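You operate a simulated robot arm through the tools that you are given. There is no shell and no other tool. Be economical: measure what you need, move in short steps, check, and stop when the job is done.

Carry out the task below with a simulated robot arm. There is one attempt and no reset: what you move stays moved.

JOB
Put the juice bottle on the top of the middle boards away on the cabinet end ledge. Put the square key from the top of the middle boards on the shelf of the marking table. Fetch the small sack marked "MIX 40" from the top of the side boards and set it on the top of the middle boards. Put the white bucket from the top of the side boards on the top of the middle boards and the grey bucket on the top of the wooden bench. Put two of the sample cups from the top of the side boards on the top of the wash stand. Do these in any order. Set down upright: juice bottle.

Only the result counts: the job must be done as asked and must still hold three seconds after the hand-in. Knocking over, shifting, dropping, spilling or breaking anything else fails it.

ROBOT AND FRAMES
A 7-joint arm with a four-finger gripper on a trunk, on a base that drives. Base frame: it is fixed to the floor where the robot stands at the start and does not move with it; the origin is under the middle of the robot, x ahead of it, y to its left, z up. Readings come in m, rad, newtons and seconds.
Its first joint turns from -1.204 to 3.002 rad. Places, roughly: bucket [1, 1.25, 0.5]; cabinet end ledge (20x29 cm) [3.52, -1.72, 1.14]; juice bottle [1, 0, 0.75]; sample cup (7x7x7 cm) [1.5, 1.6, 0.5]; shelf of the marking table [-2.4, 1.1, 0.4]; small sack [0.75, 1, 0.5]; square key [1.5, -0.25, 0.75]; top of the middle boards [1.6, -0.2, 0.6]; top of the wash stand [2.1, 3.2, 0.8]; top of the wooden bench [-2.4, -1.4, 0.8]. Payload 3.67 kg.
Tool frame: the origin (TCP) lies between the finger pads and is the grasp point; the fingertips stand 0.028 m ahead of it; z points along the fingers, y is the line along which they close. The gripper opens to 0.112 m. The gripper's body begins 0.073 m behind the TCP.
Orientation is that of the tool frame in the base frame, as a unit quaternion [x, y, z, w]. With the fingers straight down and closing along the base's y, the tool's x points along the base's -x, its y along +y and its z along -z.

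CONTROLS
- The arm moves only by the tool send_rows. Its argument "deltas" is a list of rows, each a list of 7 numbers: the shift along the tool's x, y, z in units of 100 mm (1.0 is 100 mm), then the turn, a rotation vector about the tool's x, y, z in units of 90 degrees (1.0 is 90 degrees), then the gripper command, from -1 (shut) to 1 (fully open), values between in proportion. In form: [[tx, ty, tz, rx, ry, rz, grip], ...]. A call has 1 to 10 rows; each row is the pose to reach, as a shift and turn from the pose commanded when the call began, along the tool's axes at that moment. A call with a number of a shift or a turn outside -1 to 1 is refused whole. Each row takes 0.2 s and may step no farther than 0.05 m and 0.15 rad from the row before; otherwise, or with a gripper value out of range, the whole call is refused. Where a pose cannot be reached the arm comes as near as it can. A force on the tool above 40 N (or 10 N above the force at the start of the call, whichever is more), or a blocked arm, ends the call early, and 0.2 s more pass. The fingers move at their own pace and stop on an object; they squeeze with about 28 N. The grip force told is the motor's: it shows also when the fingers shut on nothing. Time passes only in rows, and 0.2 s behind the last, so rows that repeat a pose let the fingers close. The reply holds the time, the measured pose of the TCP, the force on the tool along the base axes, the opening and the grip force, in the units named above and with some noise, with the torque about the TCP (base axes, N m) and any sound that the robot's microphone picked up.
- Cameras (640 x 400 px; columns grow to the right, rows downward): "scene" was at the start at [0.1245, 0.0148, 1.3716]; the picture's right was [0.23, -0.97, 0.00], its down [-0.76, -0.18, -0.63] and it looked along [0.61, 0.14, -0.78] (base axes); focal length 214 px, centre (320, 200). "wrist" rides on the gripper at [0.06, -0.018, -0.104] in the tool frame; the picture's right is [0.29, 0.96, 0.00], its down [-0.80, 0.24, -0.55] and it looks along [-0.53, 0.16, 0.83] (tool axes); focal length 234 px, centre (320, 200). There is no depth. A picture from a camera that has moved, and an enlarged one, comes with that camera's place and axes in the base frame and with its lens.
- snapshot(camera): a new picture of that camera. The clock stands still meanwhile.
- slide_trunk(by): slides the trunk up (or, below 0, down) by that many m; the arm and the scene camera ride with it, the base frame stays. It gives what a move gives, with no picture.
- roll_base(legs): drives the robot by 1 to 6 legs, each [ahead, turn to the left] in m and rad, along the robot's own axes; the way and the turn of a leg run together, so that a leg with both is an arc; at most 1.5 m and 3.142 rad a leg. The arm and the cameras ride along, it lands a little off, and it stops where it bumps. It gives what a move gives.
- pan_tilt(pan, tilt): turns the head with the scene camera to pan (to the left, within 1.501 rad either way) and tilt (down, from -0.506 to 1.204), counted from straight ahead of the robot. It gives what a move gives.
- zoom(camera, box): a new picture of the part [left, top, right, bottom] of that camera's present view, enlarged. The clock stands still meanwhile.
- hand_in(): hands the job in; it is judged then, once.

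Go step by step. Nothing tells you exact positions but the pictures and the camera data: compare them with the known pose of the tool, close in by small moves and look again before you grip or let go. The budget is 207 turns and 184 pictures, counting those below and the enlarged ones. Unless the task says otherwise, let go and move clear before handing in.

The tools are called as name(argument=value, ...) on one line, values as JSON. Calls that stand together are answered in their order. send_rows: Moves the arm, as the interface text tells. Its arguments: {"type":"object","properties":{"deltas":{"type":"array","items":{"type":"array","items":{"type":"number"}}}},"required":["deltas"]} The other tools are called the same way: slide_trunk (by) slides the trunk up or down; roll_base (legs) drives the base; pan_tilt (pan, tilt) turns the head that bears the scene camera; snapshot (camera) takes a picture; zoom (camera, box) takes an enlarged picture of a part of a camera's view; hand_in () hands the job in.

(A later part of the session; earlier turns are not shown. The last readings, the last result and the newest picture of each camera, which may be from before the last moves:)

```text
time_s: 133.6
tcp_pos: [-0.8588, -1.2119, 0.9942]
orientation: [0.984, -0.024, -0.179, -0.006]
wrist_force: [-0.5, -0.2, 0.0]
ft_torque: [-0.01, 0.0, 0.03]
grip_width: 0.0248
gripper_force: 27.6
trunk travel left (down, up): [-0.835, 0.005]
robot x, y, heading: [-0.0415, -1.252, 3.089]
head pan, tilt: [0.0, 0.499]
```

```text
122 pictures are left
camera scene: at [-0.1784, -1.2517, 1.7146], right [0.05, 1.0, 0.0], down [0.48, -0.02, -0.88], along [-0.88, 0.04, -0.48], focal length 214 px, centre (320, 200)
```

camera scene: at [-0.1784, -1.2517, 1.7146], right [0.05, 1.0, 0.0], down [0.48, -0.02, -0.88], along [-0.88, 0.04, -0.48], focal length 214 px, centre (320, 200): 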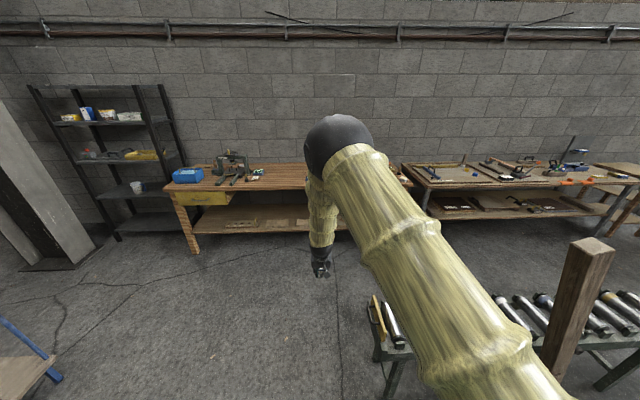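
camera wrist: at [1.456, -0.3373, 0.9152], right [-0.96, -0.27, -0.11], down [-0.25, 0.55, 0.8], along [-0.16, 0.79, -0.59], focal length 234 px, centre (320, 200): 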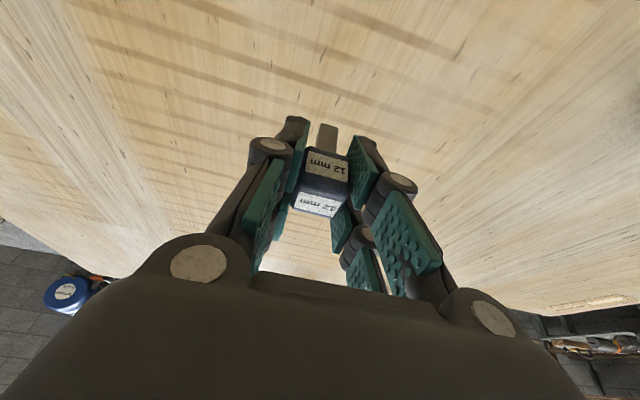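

I need more clearance from the roller table's corner at (-0.95, -0.95). I'll bear left, then turn right in two stages into the aisle before the benches.

roll_base(legs=[[0, 0.17], [1.16, 0], [0, -0.9]])

roll_base(legs=[[0.36, 0]])

snapshot(camera="scene")

```text
time_s: 142.4
tcp_pos: [-1.7661, -0.7842, 0.9951]
orientation: [0.907, -0.381, -0.164, -0.072]
wrist_force: [-0.3, 0.3, -0.8]
ft_torque: [-0.02, 0.04, 0.02]
grip_width: 0.0248
gripper_force: 27.8
trunk travel left (down, up): [-0.835, 0.005]
robot x, y, heading: [-1.1938, -1.3764, 2.346]
head pan, tilt: [0.0, 0.499]
```

```text
time_s: 144.7
tcp_pos: [-2.0196, -0.532, 0.994]
orientation: [0.908, -0.379, -0.163, -0.071]
wrist_force: [-0.8, 0.3, 0.3]
ft_torque: [-0.01, 0.01, -0.01]
grip_width: 0.025
gripper_force: 27.5
trunk travel left (down, up): [-0.835, 0.005]
robot x, y, heading: [-1.4411, -1.1232, 2.344]
head pan, tilt: [0.0, 0.499]
```

```text
121 pictures are left
camera scene: at [-1.5447, -1.0234, 1.7146], right [0.71, 0.7, 0.0], down [0.34, -0.34, -0.88], along [-0.62, 0.63, -0.48], focal length 214 px, centre (320, 200)
```

scene: 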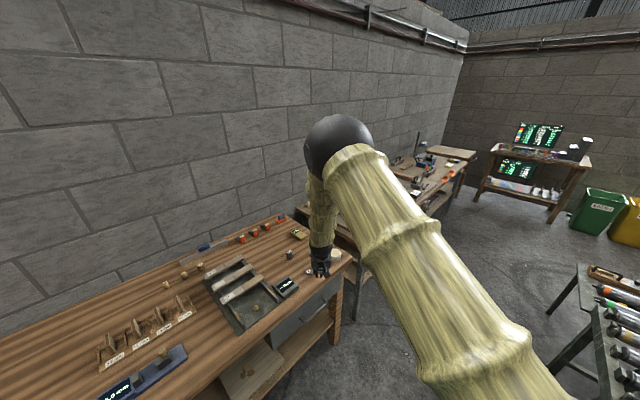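

Now I'll turn to face +y along the bench aisle and drive to the marking table.

roll_base(legs=[[0, -0.77], [1.2, 0]])

pan_tilt(pan=0.7, tilt=0.6)

snapshot(camera="scene")

```text
time_s: 152.7
tcp_pos: [-1.4984, 0.8747, 0.9958]
orientation: [0.708, -0.683, -0.126, -0.126]
wrist_force: [0.1, 0.5, -0.6]
ft_torque: [0.0, -0.03, 0.04]
grip_width: 0.025
gripper_force: 27.8
trunk travel left (down, up): [-0.835, 0.005]
robot x, y, heading: [-1.4755, 0.0512, 1.603]
head pan, tilt: [0.0, 0.499]
```

```text
time_s: 153.8
tcp_pos: [-1.4988, 0.8754, 0.9942]
orientation: [0.708, -0.683, -0.127, -0.126]
wrist_force: [0.3, 0.9, -0.4]
ft_torque: [0.02, 0.02, -0.01]
grip_width: 0.0249
gripper_force: 27.6
trunk travel left (down, up): [-0.835, 0.005]
robot x, y, heading: [-1.4705, 0.0516, 1.607]
head pan, tilt: [0.7, 0.6]
```

```text
120 pictures are left
camera scene: at [-1.5359, 0.1663, 1.7056], right [0.74, 0.67, 0.0], down [0.38, -0.42, -0.83], along [-0.55, 0.61, -0.56], focal length 214 px, centre (320, 200)
```

scene: 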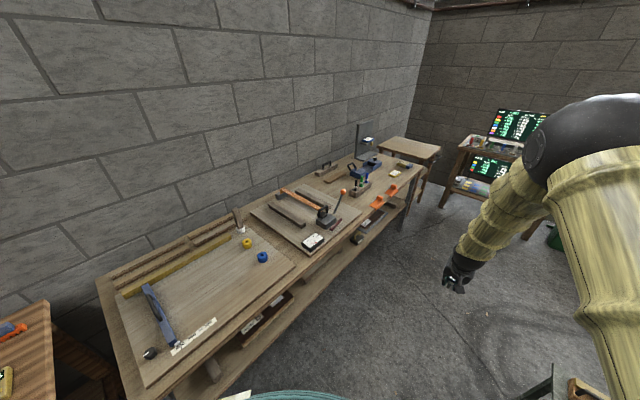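

I'll advance and lower the trunk to see into the shelf.

roll_base(legs=[[0, -0.03], [0.6, 0]])

slide_trunk(by=-0.5)

pan_tilt(pan=1.1, tilt=0.6)

snapshot(camera="scene")

zoom(camera="scene", box=[120, 150, 480, 375])

```text
time_s: 157.6
tcp_pos: [-1.4868, 1.4761, 0.9953]
orientation: [0.701, -0.69, -0.125, -0.127]
wrist_force: [0.6, 0.5, 0.0]
ft_torque: [0.0, -0.02, 0.01]
grip_width: 0.0247
gripper_force: 28.4
trunk travel left (down, up): [-0.835, 0.005]
robot x, y, heading: [-1.4774, 0.6521, 1.584]
head pan, tilt: [0.7, 0.6]
```

```text
refused: -0.5 is not a number from -0.4 to 0.4
```

```text
time_s: 158.4
tcp_pos: [-1.4859, 1.4761, 0.9957]
orientation: [0.701, -0.69, -0.126, -0.128]
wrist_force: [0.3, -0.4, 0.3]
ft_torque: [0.0, 0.0, 0.01]
grip_width: 0.0249
gripper_force: 28.0
trunk travel left (down, up): [-0.835, 0.005]
robot x, y, heading: [-1.4807, 0.6551, 1.586]
head pan, tilt: [1.1, 0.6]
```

```text
119 pictures are left
camera scene: at [-1.5603, 0.7399, 1.7056], right [0.44, 0.9, 0.0], down [0.51, -0.25, -0.83], along [-0.74, 0.37, -0.56], focal length 214 px, centre (320, 200)
```

scene: 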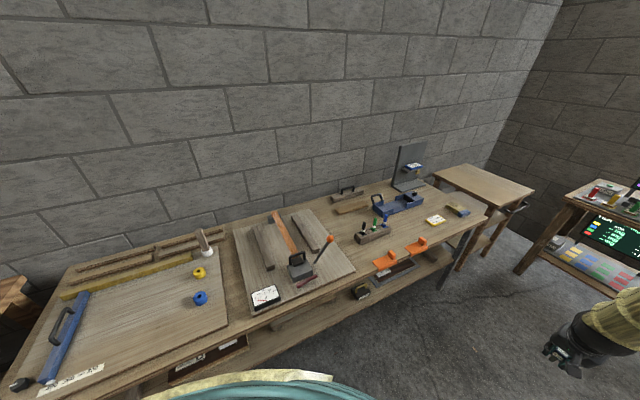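

```text
1.78 times, centred on (300, 262) of scene
camera zoom: at [-1.5603, 0.7399, 1.7056], right [0.44, 0.9, 0.0], down [0.51, -0.25, -0.83], along [-0.74, 0.37, -0.56], focal length 381 px, centre (356, 89)
```

zoom: 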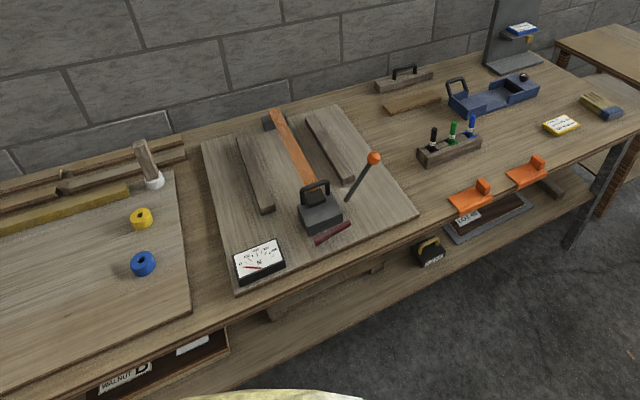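

slide_trunk(by=-0.4)

slide_trunk(by=-0.2)

pan_tilt(pan=1.2, tilt=0.4)

snapshot(camera="scene")

zoom(camera="scene", box=[160, 190, 480, 390])

```text
time_s: 162.2
tcp_pos: [-1.4874, 1.4761, 0.5959]
orientation: [0.701, -0.69, -0.125, -0.127]
wrist_force: [0.3, 0.6, -0.5]
ft_torque: [-0.01, 0.0, -0.01]
grip_width: 0.0252
gripper_force: 28.2
trunk travel left (down, up): [-0.435, 0.405]
robot x, y, heading: [-1.4825, 0.6532, 1.587]
head pan, tilt: [1.1, 0.6]
```

```text
time_s: 164.4
tcp_pos: [-1.4877, 1.4767, 0.3953]
orientation: [0.701, -0.69, -0.126, -0.127]
wrist_force: [-0.2, 0.1, -0.1]
ft_torque: [-0.02, -0.03, -0.01]
grip_width: 0.0252
gripper_force: 28.3
trunk travel left (down, up): [-0.235, 0.605]
robot x, y, heading: [-1.4815, 0.6539, 1.581]
head pan, tilt: [1.1, 0.6]
```

```text
time_s: 165.2
tcp_pos: [-1.4856, 1.4759, 0.3959]
orientation: [0.702, -0.69, -0.125, -0.126]
wrist_force: [-0.1, -0.1, -0.1]
ft_torque: [-0.01, 0.05, -0.03]
grip_width: 0.0249
gripper_force: 27.9
trunk travel left (down, up): [-0.235, 0.605]
robot x, y, heading: [-1.4779, 0.6525, 1.588]
head pan, tilt: [1.201, 0.4]
```

```text
117 pictures are left
camera scene: at [-1.5679, 0.7332, 1.1238], right [0.35, 0.94, 0.0], down [0.36, -0.14, -0.92], along [-0.86, 0.32, -0.39], focal length 214 px, centre (320, 200)
```

scene: 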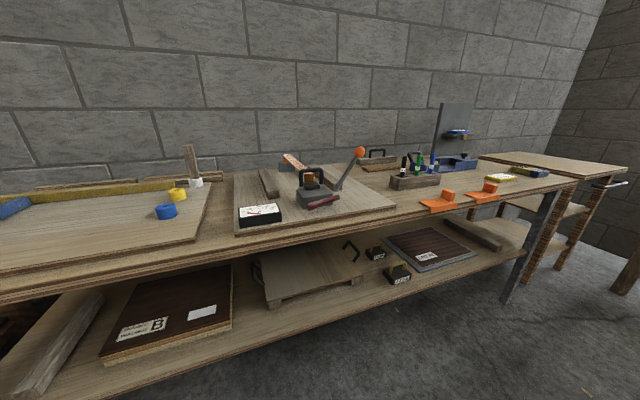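

```text
2.00 times, centred on (320, 290) of scene
camera zoom: at [-1.5679, 0.7332, 1.1238], right [0.35, 0.94, 0.0], down [0.36, -0.14, -0.92], along [-0.86, 0.32, -0.39], focal length 429 px, centre (320, 20)
```

zoom: 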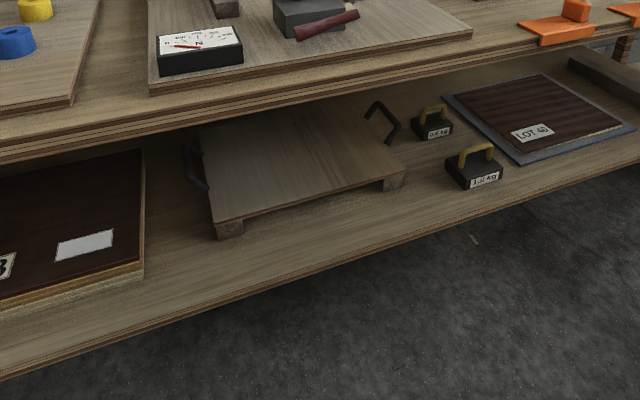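

There is a free strip along the shelf's front edge, between the dark board "B" and the pallet (y≈0.7). I'll pull the arm in, raise it, turn to face the table, and back up slightly.

send_rows(deltas=[[0.31, 0, -0.12, 0, 0, 0, -1], [0.62, 0, -0.24, 0, 0, 0, -1], [0.94, 0, -0.35, 0, 0, 0, -1]])

send_rows(deltas=[[0.31, 0, -0.12, 0, 0, 0, -1], [0.62, 0, -0.24, 0, 0, 0, -1], [0.94, 0, -0.35, 0, 0, 0, -1]])

slide_trunk(by=0.4)

slide_trunk(by=0.2)

pan_tilt(pan=0, tilt=0.7)

snapshot(camera="scene")

```text
time_s: 165.9
tcp_pos: [-1.4735, 1.3692, 0.3795]
orientation: [-0.695, 0.7, 0.117, 0.117]
wrist_force: [0.6, -0.1, -1.4]
ft_torque: [-0.02, -0.02, -0.02]
grip_width: 0.025
gripper_force: 28.0
trunk travel left (down, up): [-0.235, 0.605]
robot x, y, heading: [-1.4791, 0.6545, 1.584]
head pan, tilt: [1.201, 0.4]
```

```text
time_s: 166.9
tcp_pos: [-1.4697, 1.2458, 0.3532]
orientation: [-0.695, 0.705, 0.099, 0.096]
wrist_force: [-0.4, 0.7, 0.0]
ft_torque: [0.0, -0.02, 0.0]
grip_width: 0.0248
gripper_force: 27.9
trunk travel left (down, up): [-0.235, 0.605]
robot x, y, heading: [-1.4831, 0.649, 1.587]
head pan, tilt: [1.201, 0.4]
stopped in row 3: the arm was blocked; the commanded pose is now the measured one
```

```text
time_s: 170.8
tcp_pos: [-1.4686, 1.2485, 0.7532]
orientation: [-0.696, 0.705, 0.1, 0.098]
wrist_force: [0.3, 0.6, 0.1]
ft_torque: [0.01, 0.0, 0.02]
grip_width: 0.0251
gripper_force: 27.6
trunk travel left (down, up): [-0.635, 0.205]
robot x, y, heading: [-1.4785, 0.6505, 1.583]
head pan, tilt: [1.201, 0.4]
```

```text
time_s: 172.9
tcp_pos: [-1.4711, 1.2482, 0.9542]
orientation: [-0.696, 0.704, 0.1, 0.097]
wrist_force: [-0.1, 1.8, -1.0]
ft_torque: [0.04, 0.0, 0.01]
grip_width: 0.0247
gripper_force: 27.9
trunk travel left (down, up): [-0.835, 0.005]
robot x, y, heading: [-1.48, 0.6499, 1.585]
head pan, tilt: [1.201, 0.4]
```

```text
time_s: 174.3
tcp_pos: [-1.4695, 1.2478, 0.9551]
orientation: [-0.695, 0.705, 0.1, 0.097]
wrist_force: [-0.2, -0.3, -0.9]
ft_torque: [0.02, -0.01, 0.0]
grip_width: 0.025
gripper_force: 28.7
trunk travel left (down, up): [-0.835, 0.005]
robot x, y, heading: [-1.4817, 0.6545, 1.586]
head pan, tilt: [0.0, 0.7]
```

```text
115 pictures are left
camera scene: at [-1.4823, 0.7859, 1.697], right [1.0, 0.01, 0.0], down [0.01, -0.64, -0.76], along [-0.01, 0.76, -0.64], focal length 214 px, centre (320, 200)
```

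scene: 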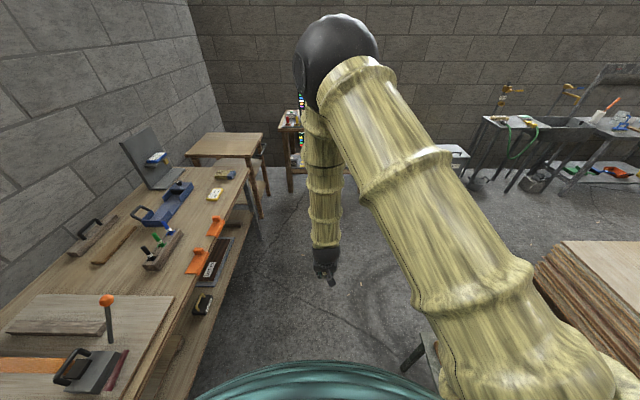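

Now I'll turn to face the marking table and back away slightly to have room to reach in.

roll_base(legs=[[0, 0.78], [0, 0.76], [-0.1, 0]])

pan_tilt(pan=0, tilt=0.8)

snapshot(camera="scene")

snapshot(camera="wrist")

```text
time_s: 179.5
tcp_pos: [-1.9716, 0.6836, 0.9552]
orientation: [0.99, -0.026, -0.141, -0.002]
wrist_force: [0.2, 0.3, -0.4]
ft_torque: [0.0, 0.0, 0.03]
grip_width: 0.025
gripper_force: 28.6
trunk travel left (down, up): [-0.835, 0.005]
robot x, y, heading: [-1.3793, 0.6492, 3.118]
head pan, tilt: [0.0, 0.7]
```

```text
time_s: 180.2
tcp_pos: [-1.9738, 0.6846, 0.9549]
orientation: [0.99, -0.026, -0.14, 0.0]
wrist_force: [0.8, 0.9, -0.6]
ft_torque: [0.04, -0.02, 0.0]
grip_width: 0.025
gripper_force: 27.8
trunk travel left (down, up): [-0.835, 0.005]
robot x, y, heading: [-1.3801, 0.6469, 3.124]
head pan, tilt: [0.0, 0.799]
```

```text
114 pictures are left
camera scene: at [-1.5109, 0.6517, 1.6887], right [0.03, 1.0, 0.0], down [0.72, -0.02, -0.7], along [-0.7, 0.02, -0.72], focal length 214 px, centre (320, 200)
```

scene: 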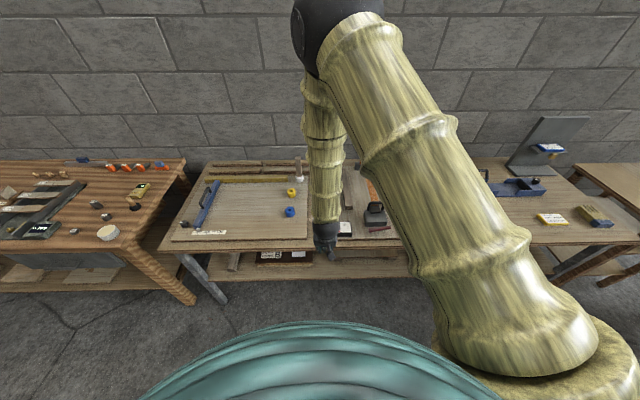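

```text
113 pictures are left
camera wrist: at [-1.8874, 0.699, 1.0375], right [0.23, -0.97, -0.07], down [-0.62, -0.2, 0.75], along [-0.75, -0.12, -0.65], focal length 234 px, centre (320, 200)
```

wrist: 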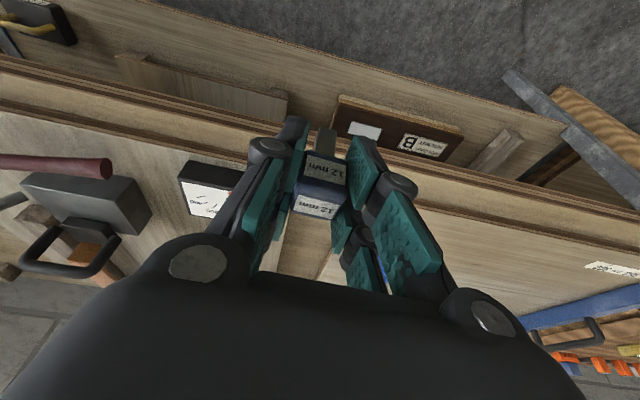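

The shelf edge (x≈-2.10) is recessed behind the tabletop edge (x≈-2.03); free strip ahead of the pallet at y≈0.8. I'll back off 5 cm more, shift to y≈0.79, and lower in front of the table.

roll_base(legs=[[-0.05, 0]])

send_rows(deltas=[[0, -0.35, 0, 0, 0, 0, -1], [0, -0.7, 0, 0, 0, 0, -1], [0, -1.0, 0, 0, 0, 0, -1]])

slide_trunk(by=-0.38)

snapshot(camera="wrist")

snapshot(camera="scene")

```text
time_s: 181.1
tcp_pos: [-1.922, 0.6833, 0.9554]
orientation: [0.99, -0.026, -0.141, 0.0]
wrist_force: [0.3, 0.4, 0.2]
ft_torque: [0.03, -0.01, -0.02]
grip_width: 0.025
gripper_force: 27.9
trunk travel left (down, up): [-0.835, 0.005]
robot x, y, heading: [-1.3282, 0.6513, 3.116]
head pan, tilt: [0.0, 0.799]
```

```text
time_s: 181.9
tcp_pos: [-1.919, 0.7862, 0.9493]
orientation: [0.99, -0.026, -0.14, 0.001]
wrist_force: [-0.6, 0.7, -1.5]
ft_torque: [-0.05, -0.02, 0.03]
grip_width: 0.0249
gripper_force: 28.1
trunk travel left (down, up): [-0.835, 0.005]
robot x, y, heading: [-1.3289, 0.6498, 3.12]
head pan, tilt: [0.0, 0.799]
```

```text
time_s: 185.6
tcp_pos: [-1.9189, 0.7835, 0.572]
orientation: [0.99, -0.027, -0.14, 0.0]
wrist_force: [0.3, 1.0, 0.3]
ft_torque: [0.01, -0.02, -0.02]
grip_width: 0.025
gripper_force: 28.0
trunk travel left (down, up): [-0.455, 0.385]
robot x, y, heading: [-1.3314, 0.6497, 3.117]
head pan, tilt: [0.0, 0.799]
```

```text
112 pictures are left
camera wrist: at [-1.8327, 0.7987, 0.6534], right [0.23, -0.97, -0.07], down [-0.62, -0.2, 0.75], along [-0.75, -0.12, -0.65], focal length 234 px, centre (320, 200)
```

wrist: 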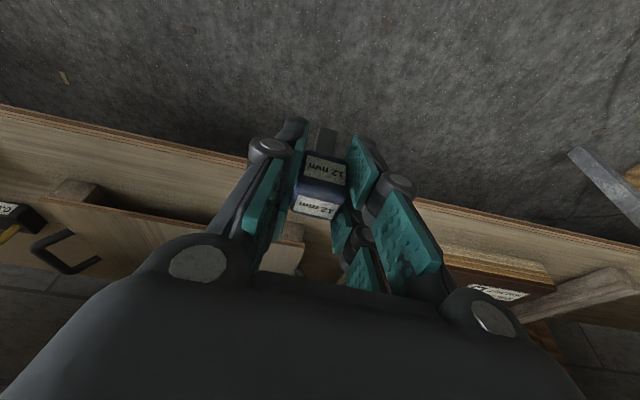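

```text
111 pictures are left
camera scene: at [-1.4607, 0.6504, 1.3087], right [0.03, 1.0, 0.0], down [0.72, -0.02, -0.7], along [-0.7, 0.02, -0.72], focal length 214 px, centre (320, 200)
```

scene: 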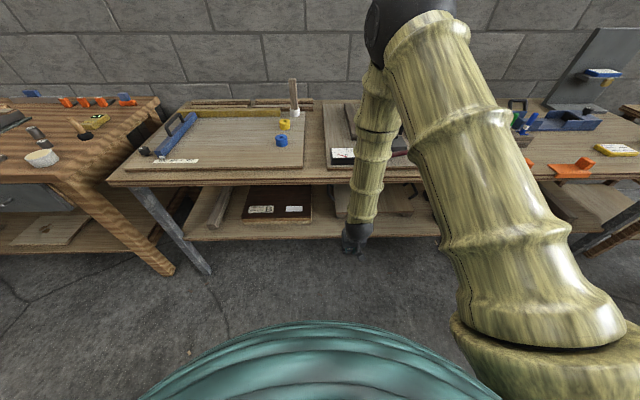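

Now I'll move inward while pitching the tool up toward 40°.

send_rows(deltas=[[-0.32, 0.02, 0.09, 0, -0.045, 0, -1], [-0.64, 0.04, 0.18, 0, -0.09, 0, -1], [-0.96, 0.05, 0.28, 0, -0.135, 0, -1]])

snapshot(camera="scene")

```text
time_s: 186.4
tcp_pos: [-2.0196, 0.786, 0.57]
orientation: [0.97, -0.027, -0.244, -0.003]
wrist_force: [-0.5, -0.1, -0.8]
ft_torque: [-0.01, 0.0, -0.01]
grip_width: 0.0251
gripper_force: 28.0
trunk travel left (down, up): [-0.455, 0.385]
robot x, y, heading: [-1.3331, 0.6496, 3.116]
head pan, tilt: [0.0, 0.799]
```

```text
110 pictures are left
camera scene: at [-1.461, 0.6506, 1.3087], right [0.03, 1.0, 0.0], down [0.72, -0.02, -0.7], along [-0.7, 0.02, -0.72], focal length 214 px, centre (320, 200)
```

scene: 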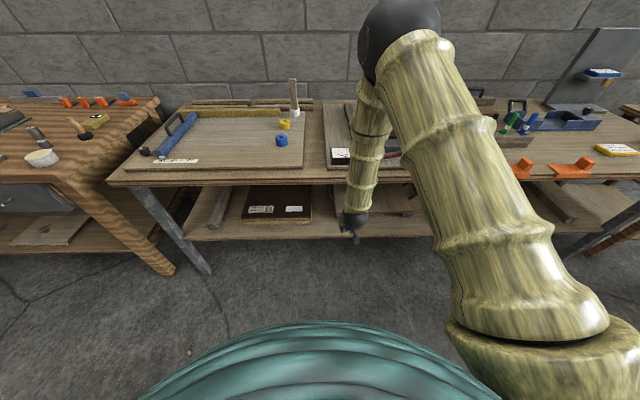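

Good clearance. I'll continue inward with more pitch.

send_rows(deltas=[[-0.2, 0.01, 0.2, 0, -0.05, 0, -1], [-0.42, 0.02, 0.42, 0, -0.095, 0, -1], [-0.6, 0.03, 0.6, 0, -0.14, 0, -1]])

snapshot(camera="scene")

snapshot(camera="wrist")

```text
time_s: 187.2
tcp_pos: [-2.1024, 0.7854, 0.5437]
orientation: [0.937, -0.026, -0.349, -0.006]
wrist_force: [0.3, -0.2, -0.7]
ft_torque: [0.05, 0.02, -0.01]
grip_width: 0.025
gripper_force: 28.0
trunk travel left (down, up): [-0.455, 0.385]
robot x, y, heading: [-1.3328, 0.65, 3.115]
head pan, tilt: [0.0, 0.799]
```

```text
109 pictures are left
camera scene: at [-1.4611, 0.6506, 1.3087], right [0.03, 1.0, 0.0], down [0.72, -0.02, -0.7], along [-0.7, 0.02, -0.72], focal length 214 px, centre (320, 200)
```

scene: 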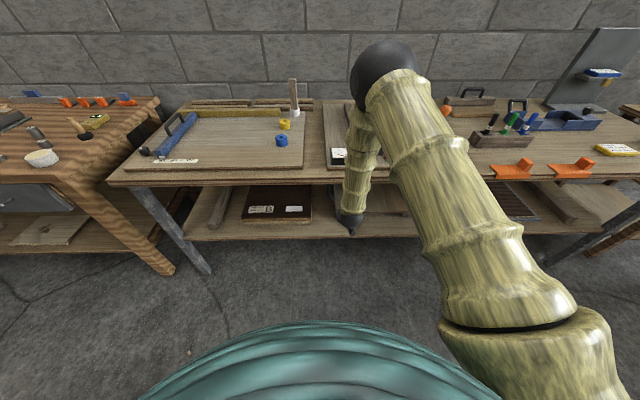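

```text
108 pictures are left
camera wrist: at [-1.9883, 0.7979, 0.5835], right [0.17, -0.97, -0.18], down [-0.25, -0.22, 0.94], along [-0.95, -0.11, -0.28], focal length 234 px, centre (320, 200)
```

wrist: 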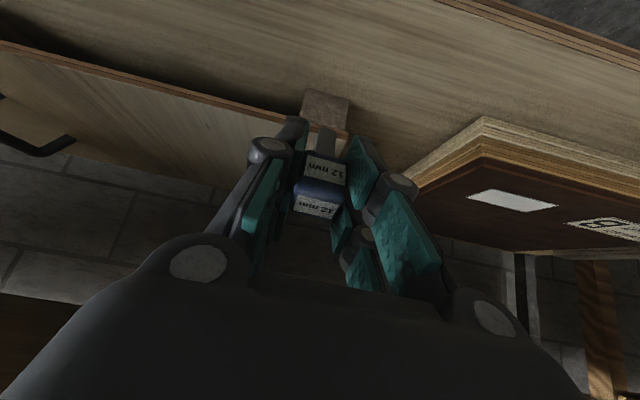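

I see the pallet's corner right ahead, so I'll move to y≈0.705, into the gap between pallet and board "B", and go deeper.

send_rows(deltas=[[0, 0.4, 0, 0, 0, 0, -1], [0, 0.8, 0, 0, 0, 0, -1], [-0.09, 0.8, 0.33, 0, 0, 0, -1], [-0.18, 0.8, 0.66, 0, 0, 0, -1], [-0.27, 0.8, 0.98, 0, 0, 0, -1]])

snapshot(camera="wrist")

zoom(camera="scene", box=[240, 120, 440, 260])

```text
time_s: 188.4
tcp_pos: [-2.1868, 0.7076, 0.4911]
orientation: [0.937, -0.025, -0.349, -0.007]
wrist_force: [-0.3, 0.5, -1.4]
ft_torque: [0.03, 0.02, -0.01]
grip_width: 0.0249
gripper_force: 27.5
trunk travel left (down, up): [-0.455, 0.385]
robot x, y, heading: [-1.327, 0.6504, 3.115]
head pan, tilt: [0.0, 0.799]
```

```text
107 pictures are left
camera wrist: at [-2.0724, 0.7202, 0.5311], right [0.17, -0.97, -0.18], down [-0.25, -0.22, 0.94], along [-0.95, -0.11, -0.28], focal length 234 px, centre (320, 200)
```

wrist: 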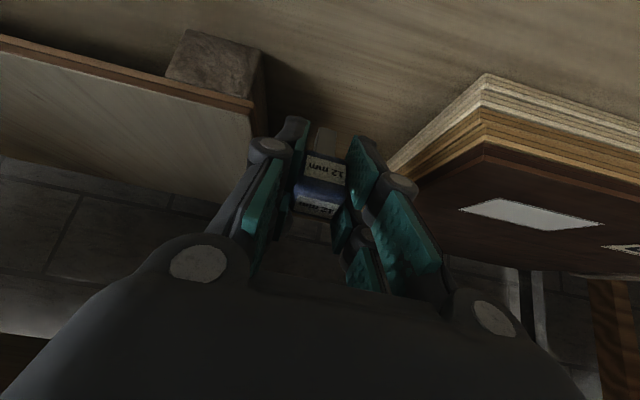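

```text
2.86 times, centred on (340, 190) of scene
camera zoom: at [-1.4537, 0.6501, 1.3096], right [0.03, 1.0, 0.0], down [0.71, -0.02, -0.7], along [-0.7, 0.02, -0.71], focal length 613 px, centre (263, 229)
```

zoom: 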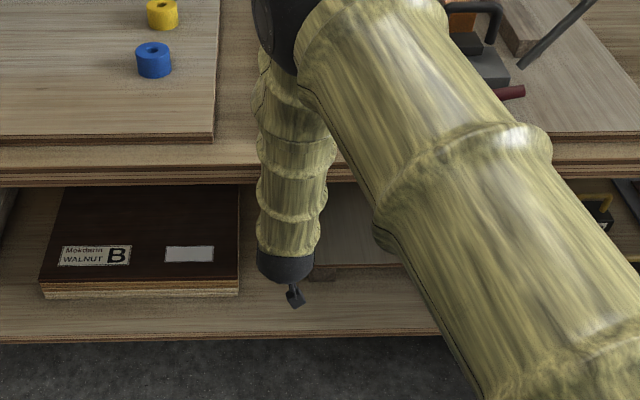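

In the gap as intended. I'll lower with the trunk, watching for contact.

slide_trunk(by=-0.025)

slide_trunk(by=-0.01)

snapshot(camera="wrist")

```text
time_s: 189.1
tcp_pos: [-2.1946, 0.7092, 0.4645]
orientation: [0.937, -0.026, -0.35, -0.006]
wrist_force: [0.8, -0.1, -0.4]
ft_torque: [-0.03, 0.0, 0.02]
grip_width: 0.0252
gripper_force: 27.9
trunk travel left (down, up): [-0.43, 0.41]
robot x, y, heading: [-1.3325, 0.6518, 3.119]
head pan, tilt: [0.0, 0.799]
```

```text
time_s: 189.7
tcp_pos: [-2.1923, 0.7084, 0.4567]
orientation: [0.937, -0.025, -0.349, -0.006]
wrist_force: [-0.4, 0.2, -1.0]
ft_torque: [-0.01, 0.02, -0.02]
grip_width: 0.0251
gripper_force: 27.5
trunk travel left (down, up): [-0.42, 0.42]
robot x, y, heading: [-1.3282, 0.6489, 3.115]
head pan, tilt: [0.0, 0.799]
```

```text
105 pictures are left
camera wrist: at [-2.0796, 0.7212, 0.495], right [0.17, -0.97, -0.18], down [-0.25, -0.22, 0.94], along [-0.95, -0.11, -0.28], focal length 234 px, centre (320, 200)
```

wrist: 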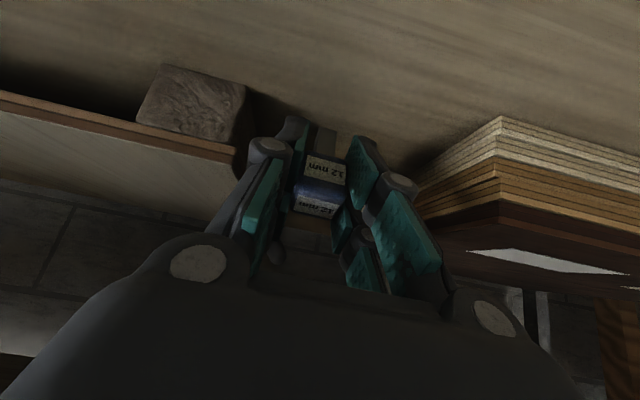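

slide_trunk(by=-0.01)

slide_trunk(by=-0.008)

snapshot(camera="wrist")

```text
time_s: 190.3
tcp_pos: [-2.1938, 0.7084, 0.4468]
orientation: [0.936, -0.026, -0.35, -0.006]
wrist_force: [-2.4, -0.5, 6.9]
ft_torque: [-0.03, 0.22, -0.01]
grip_width: 0.025
gripper_force: 28.7
trunk travel left (down, up): [-0.41, 0.43]
robot x, y, heading: [-1.329, 0.6469, 3.116]
head pan, tilt: [0.0, 0.799]
```

```text
time_s: 190.8
tcp_pos: [-2.1933, 0.7093, 0.4383]
orientation: [0.936, -0.025, -0.351, -0.006]
wrist_force: [-5.7, -1.0, 14.8]
ft_torque: [0.0, 0.41, 0.04]
grip_width: 0.0245
gripper_force: 27.8
trunk travel left (down, up): [-0.402, 0.438]
robot x, y, heading: [-1.3342, 0.6517, 3.111]
head pan, tilt: [0.0, 0.799]
```

```text
104 pictures are left
camera wrist: at [-2.0798, 0.7213, 0.4778], right [0.17, -0.97, -0.18], down [-0.25, -0.22, 0.94], along [-0.95, -0.11, -0.28], focal length 234 px, centre (320, 200)
```

wrist: 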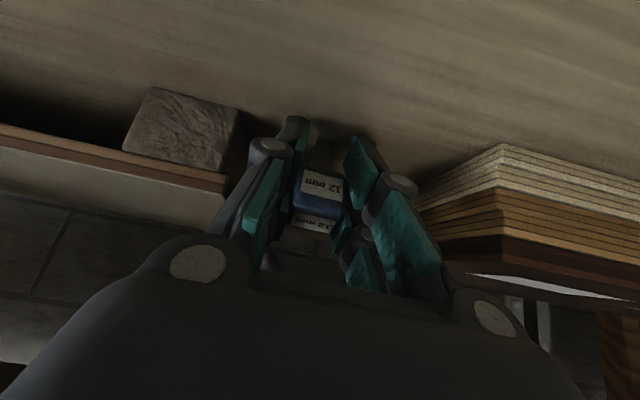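

Contact made; the key rests on the shelf. I'll open only slightly (neighbours close by) and withdraw.

send_rows(deltas=[[0, 0, 0, 0, 0, 0, -0.4], [0, 0, 0, 0, 0, 0, -0.2], [0, 0, 0, 0, 0, 0, -0.2], [0, 0, 0, 0, 0, 0, -0.2]])

snapshot(camera="wrist")

```text
time_s: 191.8
tcp_pos: [-2.1905, 0.7083, 0.4367]
orientation: [0.937, -0.025, -0.348, -0.006]
wrist_force: [0.6, 0.4, 0.1]
ft_torque: [0.05, -0.02, -0.04]
grip_width: 0.0447
gripper_force: 0.1
trunk travel left (down, up): [-0.402, 0.438]
robot x, y, heading: [-1.3279, 0.6516, 3.116]
head pan, tilt: [0.0, 0.799]
```

```text
103 pictures are left
camera wrist: at [-2.0789, 0.7213, 0.4762], right [0.17, -0.97, -0.18], down [-0.25, -0.22, 0.94], along [-0.95, -0.11, -0.28], focal length 234 px, centre (320, 200)
```

wrist: 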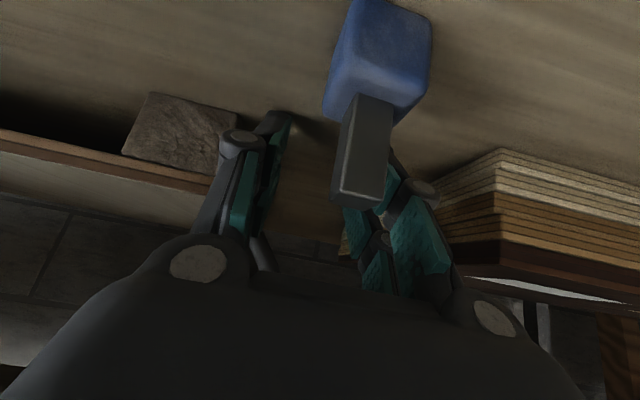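

The key has tipped over onto the shelf. I'll zoom to check whether it touches the right finger before withdrawing.

zoom(camera="wrist", box=[180, 0, 500, 200])

zoom(camera="scene", box=[280, 180, 400, 255])

```text
2.00 times, centred on (340, 100) of wrist
camera zoom: at [-2.0789, 0.7213, 0.4762], right [0.17, -0.97, -0.18], down [-0.25, -0.22, 0.94], along [-0.95, -0.11, -0.28], focal length 468 px, centre (280, 400)
```

zoom: 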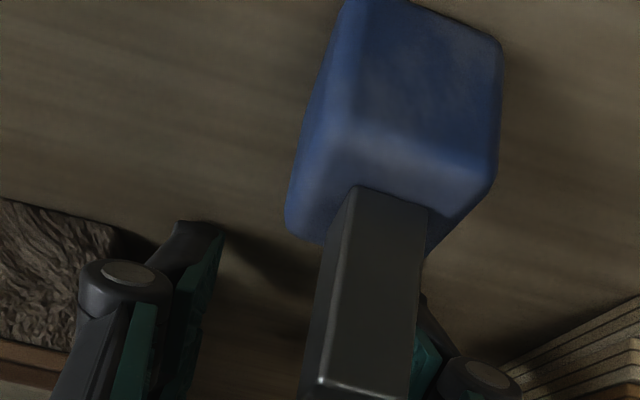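

```text
5.33 times, centred on (340, 218) of scene
camera zoom: at [-1.4608, 0.6504, 1.2556], right [0.03, 1.0, 0.0], down [0.72, -0.02, -0.7], along [-0.7, 0.02, -0.72], focal length 1144 px, centre (213, 107)
```

zoom: 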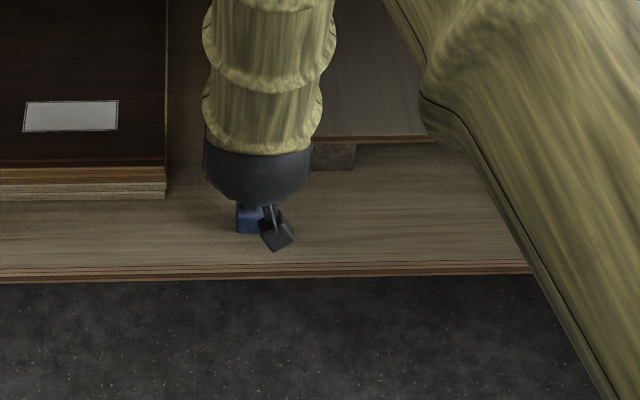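

The key lies safely on the shelf, between the fingers. I'll ease the fingers off and withdraw along the tool axis.

send_rows(deltas=[[0, 0.04, 0, 0, 0, 0, -0.05], [0, 0.04, 0, 0, 0, 0, -0.05], [0, 0.04, -0.15, 0, 0, 0, -0.05], [0, 0.04, -0.3, 0, 0, 0, -0.05], [0, 0.04, -0.5, 0, 0, 0, -0.05], [0, 0.04, -0.7, 0, 0, 0, -0.05]])

snapshot(camera="wrist")

zoom(camera="scene", box=[280, 180, 400, 255])

```text
time_s: 193.2
tcp_pos: [-2.1467, 0.7024, 0.4909]
orientation: [0.937, -0.025, -0.35, -0.006]
wrist_force: [-0.2, 0.4, 0.3]
ft_torque: [0.01, -0.05, 0.0]
grip_width: 0.053
gripper_force: 0.0
trunk travel left (down, up): [-0.402, 0.438]
robot x, y, heading: [-1.332, 0.647, 3.119]
head pan, tilt: [0.0, 0.799]
```

```text
100 pictures are left
camera wrist: at [-2.0332, 0.7154, 0.5295], right [0.17, -0.97, -0.18], down [-0.25, -0.22, 0.94], along [-0.95, -0.11, -0.28], focal length 234 px, centre (320, 200)
```

wrist: 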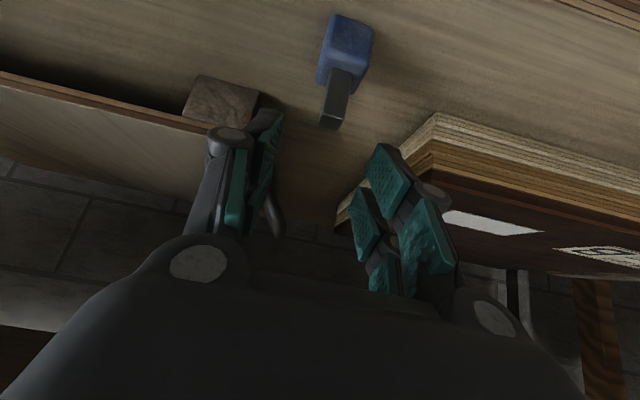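

```text
5.33 times, centred on (340, 218) of scene
camera zoom: at [-1.4605, 0.6503, 1.2557], right [0.03, 1.0, 0.0], down [0.72, -0.02, -0.7], along [-0.7, 0.02, -0.72], focal length 1144 px, centre (213, 107)
```

zoom: 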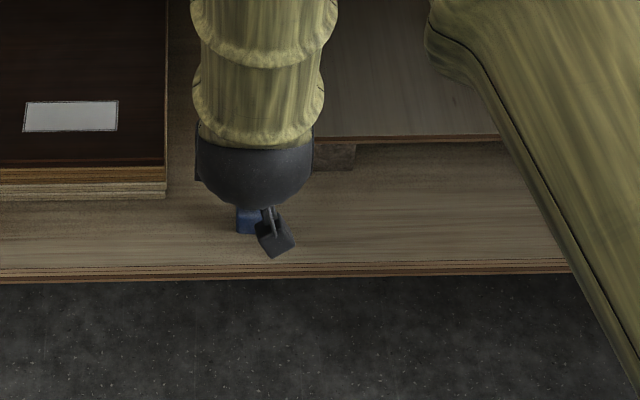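

The key is done. I'll withdraw the arm from under the table and raise the trunk.

send_rows(deltas=[[0.21, 0, -0.27, 0, 0.03, 0, 0], [0.42, 0, -0.54, 0, 0.07, 0, 0], [0.625, 0, -0.8, 0, 0.1, 0, 0]])

send_rows(deltas=[[0.25, 0, -0.22, 0, 0.05, 0, 0], [0.5, 0, -0.45, 0, 0.1, 0, 0], [0.74, 0, -0.66, 0, 0.14, 0, 0]])

slide_trunk(by=0.4)

snapshot(camera="scene")

```text
time_s: 194.0
tcp_pos: [-2.0495, 0.6989, 0.5132]
orientation: [0.961, -0.026, -0.275, -0.005]
wrist_force: [-0.3, -0.2, 0.1]
ft_torque: [0.03, 0.03, -0.02]
grip_width: 0.0562
gripper_force: 0.0
trunk travel left (down, up): [-0.402, 0.438]
robot x, y, heading: [-1.3299, 0.6463, 3.115]
head pan, tilt: [0.0, 0.799]
```

```text
time_s: 194.8
tcp_pos: [-1.9518, 0.6929, 0.5269]
orientation: [0.986, -0.027, -0.167, -0.001]
wrist_force: [-0.1, -0.3, -0.1]
ft_torque: [-0.01, -0.03, 0.01]
grip_width: 0.0562
gripper_force: 0.1
trunk travel left (down, up): [-0.402, 0.438]
robot x, y, heading: [-1.3275, 0.6493, 3.115]
head pan, tilt: [0.0, 0.799]
```

```text
time_s: 198.7
tcp_pos: [-1.9529, 0.6918, 0.9262]
orientation: [0.985, -0.026, -0.168, -0.001]
wrist_force: [-0.1, -0.2, -0.6]
ft_torque: [-0.02, -0.02, 0.01]
grip_width: 0.0561
gripper_force: 0.0
trunk travel left (down, up): [-0.802, 0.038]
robot x, y, heading: [-1.3284, 0.6473, 3.119]
head pan, tilt: [0.0, 0.799]
```

```text
98 pictures are left
camera scene: at [-1.4609, 0.6504, 1.6556], right [0.03, 1.0, 0.0], down [0.72, -0.02, -0.7], along [-0.7, 0.02, -0.72], focal length 214 px, centre (320, 200)
```

scene: 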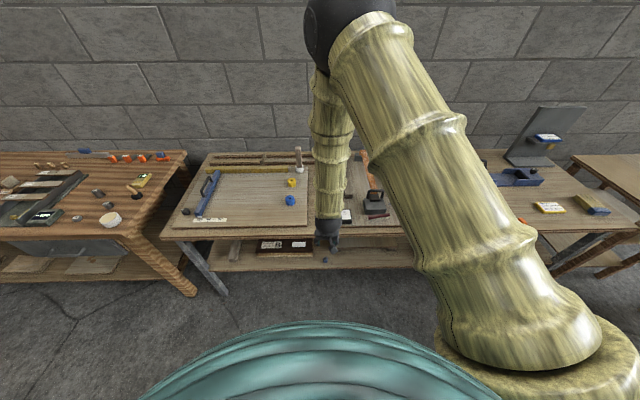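

Key visible on the shelf. Next I'll drive around the roller table's far end toward the side boards' front edge.

roll_base(legs=[[0, -0.78], [0, -0.77]])

pan_tilt(pan=-0.9, tilt=0.7)

snapshot(camera="scene")

```text
time_s: 203.2
tcp_pos: [-1.298, 1.2721, 0.9259]
orientation: [-0.684, 0.71, 0.118, 0.118]
wrist_force: [0.5, -0.3, 0.1]
ft_torque: [0.02, 0.06, 0.01]
grip_width: 0.056
gripper_force: 0.0
trunk travel left (down, up): [-0.802, 0.038]
robot x, y, heading: [-1.3303, 0.6482, 1.562]
head pan, tilt: [0.0, 0.799]
```

```text
time_s: 204.3
tcp_pos: [-1.2985, 1.2728, 0.9263]
orientation: [-0.684, 0.71, 0.119, 0.118]
wrist_force: [0.2, 1.1, 0.3]
ft_torque: [0.01, 0.0, -0.01]
grip_width: 0.0559
gripper_force: 0.0
trunk travel left (down, up): [-0.802, 0.038]
robot x, y, heading: [-1.3304, 0.6488, 1.565]
head pan, tilt: [-0.901, 0.7]
```

```text
97 pictures are left
camera scene: at [-1.2624, 0.7494, 1.6639], right [0.61, -0.79, 0.0], down [-0.51, -0.4, -0.76], along [0.6, 0.47, -0.64], focal length 214 px, centre (320, 200)
```

scene: 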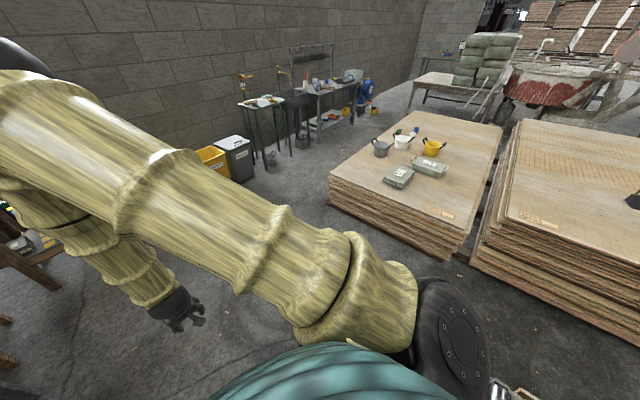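

Way is clear. Drive up, turn right, and approach the side boards.

roll_base(legs=[[0.85, 0], [0, -0.78], [0, -0.77], [0.7, 0]])

pan_tilt(pan=0.0, tilt=0.6)

snapshot(camera="scene")

```text
time_s: 216.3
tcp_pos: [-0.0251, 1.587, 0.9262]
orientation: [-0.021, 0.986, 0.007, 0.166]
wrist_force: [-0.1, 0.3, -0.2]
ft_torque: [0.02, 0.0, 0.0]
grip_width: 0.056
gripper_force: 0.0
trunk travel left (down, up): [-0.802, 0.038]
robot x, y, heading: [-0.6499, 1.5691, 0.074]
head pan, tilt: [-0.901, 0.7]
```

```text
time_s: 217.5
tcp_pos: [-0.0269, 1.5859, 0.9272]
orientation: [-0.021, 0.986, 0.007, 0.167]
wrist_force: [0.4, -0.5, 0.1]
ft_torque: [0.0, 0.02, -0.02]
grip_width: 0.0562
gripper_force: 0.2
trunk travel left (down, up): [-0.802, 0.038]
robot x, y, heading: [-0.6534, 1.5661, 0.069]
head pan, tilt: [0.0, 0.6]
```

```text
96 pictures are left
camera scene: at [-0.5115, 1.5753, 1.6726], right [0.07, -1.0, 0.0], down [-0.56, -0.04, -0.82], along [0.82, 0.06, -0.57], focal length 214 px, centre (320, 200)
```

scene: 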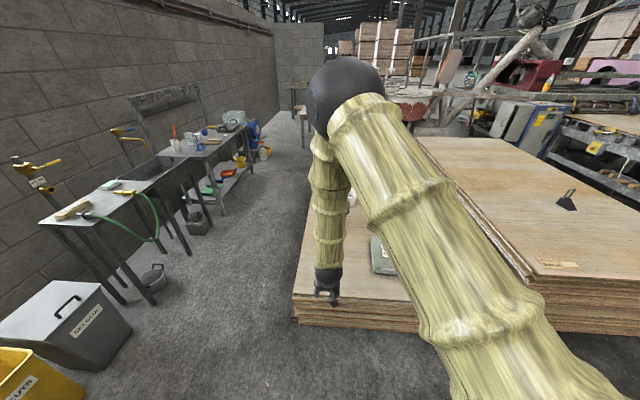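

I'll shift over to face the sacks at (−0.1, 1.05).

roll_base(legs=[[0.28, 0], [0, -1.2], [0.58, 0]])

roll_base(legs=[[0, 1.12]])

pan_tilt(pan=0.35, tilt=0.8)

snapshot(camera="scene")

snapshot(camera="wrist")

```text
time_s: 225.3
tcp_pos: [0.1289, 0.4921, 0.9276]
orientation: [0.535, 0.828, -0.088, 0.141]
wrist_force: [-0.1, 1.2, -0.2]
ft_torque: [0.05, 0.0, -0.01]
grip_width: 0.0558
gripper_force: 0.2
trunk travel left (down, up): [-0.802, 0.038]
robot x, y, heading: [-0.1198, 1.0657, -1.117]
head pan, tilt: [0.0, 0.6]
```

```text
time_s: 228.5
tcp_pos: [0.5053, 1.0324, 0.9263]
orientation: [0.018, 0.986, 0.0, 0.167]
wrist_force: [-0.1, 1.2, 0.0]
ft_torque: [0.0, 0.0, -0.02]
grip_width: 0.0559
gripper_force: 0.0
trunk travel left (down, up): [-0.802, 0.038]
robot x, y, heading: [-0.1172, 1.0662, -0.004]
head pan, tilt: [0.0, 0.6]
```

```text
time_s: 229.4
tcp_pos: [0.5056, 1.0328, 0.9264]
orientation: [0.019, 0.986, 0.0, 0.168]
wrist_force: [-0.2, 0.3, -0.3]
ft_torque: [0.01, 0.0, 0.01]
grip_width: 0.0558
gripper_force: 0.0
trunk travel left (down, up): [-0.802, 0.038]
robot x, y, heading: [-0.1198, 1.0646, -0.009]
head pan, tilt: [0.351, 0.799]
```

```text
95 pictures are left
camera scene: at [0.0085, 1.0885, 1.6557], right [0.33, -0.94, 0.0], down [-0.68, -0.24, -0.7], along [0.66, 0.23, -0.72], focal length 214 px, centre (320, 200)
```

scene: 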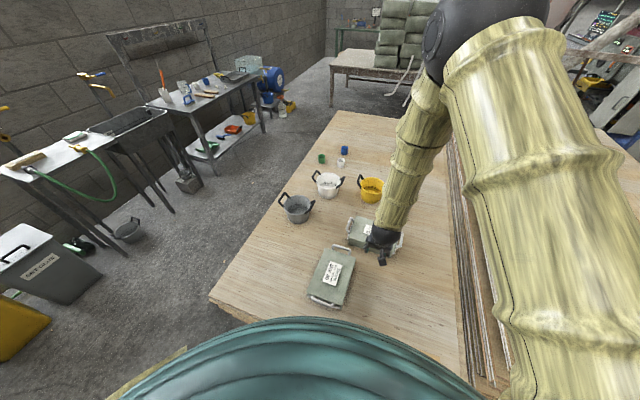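

```text
94 pictures are left
camera wrist: at [0.4128, 1.0181, 1.0045], right [-0.24, 0.97, -0.09], down [0.58, 0.21, 0.79], along [0.78, 0.14, -0.61], focal length 234 px, centre (320, 200)
```

wrist: 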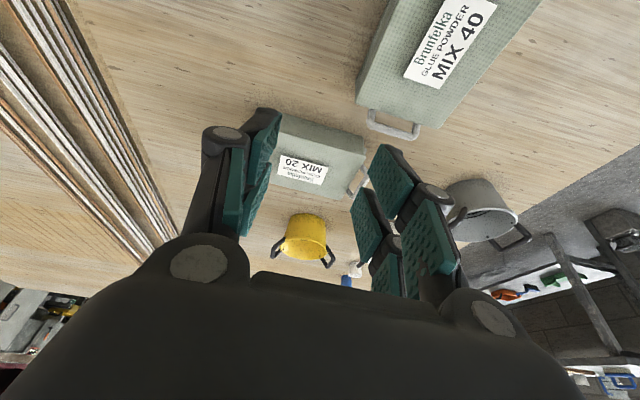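

The MIX 40 sack is right ahead (top at about (0.49, 1.19, 0.63)) with loop handles on its ends. I'll zoom in to decide the grip.

zoom(camera="scene", box=[270, 210, 430, 320])

zoom(camera="wrist", box=[330, 0, 560, 160])

zoom(camera="scene", box=[260, 135, 420, 245])

```text
3.64 times, centred on (350, 265) of scene
camera zoom: at [0.0085, 1.0885, 1.6557], right [0.33, -0.94, 0.0], down [-0.68, -0.24, -0.7], along [0.66, 0.23, -0.72], focal length 780 px, centre (211, -36)
```

zoom: 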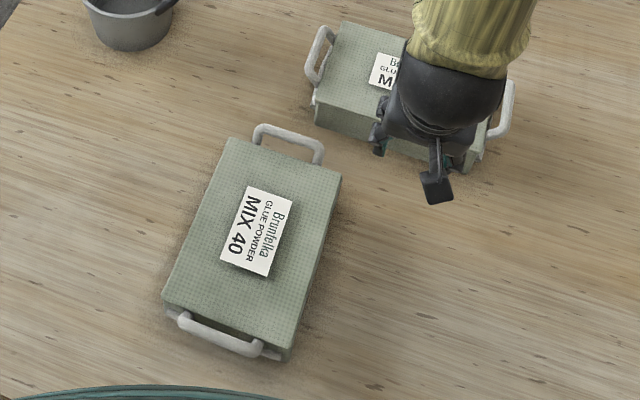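

```text
2.50 times, centred on (445, 80) of wrist
camera zoom: at [0.4128, 1.0181, 1.0045], right [-0.24, 0.97, -0.09], down [0.58, 0.21, 0.79], along [0.78, 0.14, -0.61], focal length 585 px, centre (8, 500)
```

zoom: 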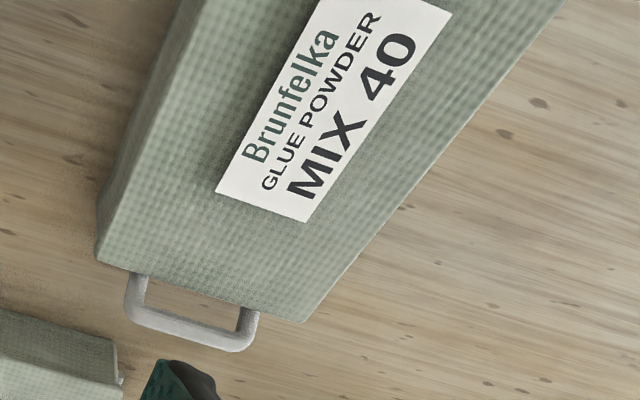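

```text
3.64 times, centred on (340, 190) of scene
camera zoom: at [0.0085, 1.0885, 1.6557], right [0.33, -0.94, 0.0], down [-0.68, -0.24, -0.7], along [0.66, 0.23, -0.72], focal length 780 px, centre (247, 236)
```

zoom: 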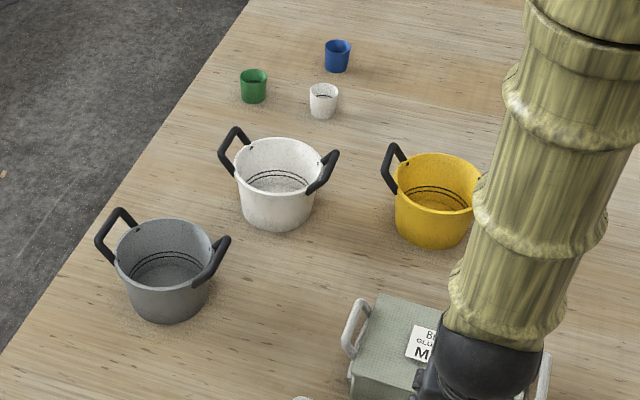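

The sacks have rigid loop handles; buckets are empty with open rims. I'll pick the MIX 40 sack by its near handle and pivot it up. For a comfortable reach to both the handle and the middle boards, I'll move to (-0.13, 0.6).

roll_base(legs=[[0, -1.55], [0.46, 0], [0, 1.9]])

pan_tilt(pan=0.3, tilt=0.85)

snapshot(camera="scene")

```text
time_s: 240.6
tcp_pos: [0.478, 0.769, 0.9266]
orientation: [-0.146, 0.975, 0.028, 0.166]
wrist_force: [1.2, -0.3, 0.7]
ft_torque: [0.01, 0.04, 0.0]
grip_width: 0.0562
gripper_force: 0.1
trunk travel left (down, up): [-0.802, 0.038]
robot x, y, heading: [-0.1217, 0.5902, 0.328]
head pan, tilt: [0.351, 0.799]
```

```text
time_s: 241.2
tcp_pos: [0.4775, 0.7684, 0.9263]
orientation: [-0.147, 0.975, 0.028, 0.164]
wrist_force: [0.4, -0.6, 0.0]
ft_torque: [0.03, 0.01, -0.05]
grip_width: 0.0559
gripper_force: 0.1
trunk travel left (down, up): [-0.802, 0.038]
robot x, y, heading: [-0.1245, 0.5965, 0.326]
head pan, tilt: [0.3, 0.85]
```

```text
90 pictures are left
camera scene: at [-0.0106, 0.6533, 1.6517], right [0.59, -0.81, 0.0], down [-0.61, -0.44, -0.66], along [0.53, 0.39, -0.75], focal length 214 px, centre (320, 200)
```

scene: 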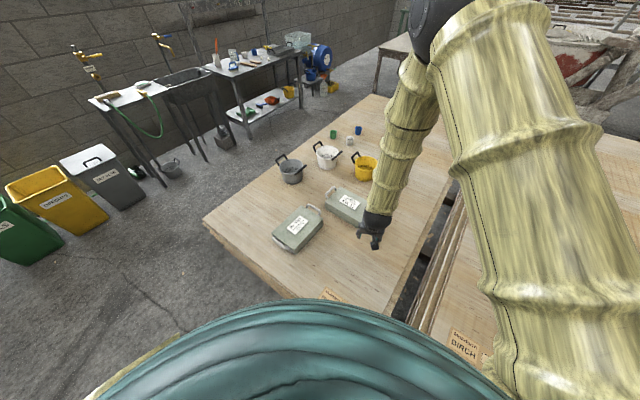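

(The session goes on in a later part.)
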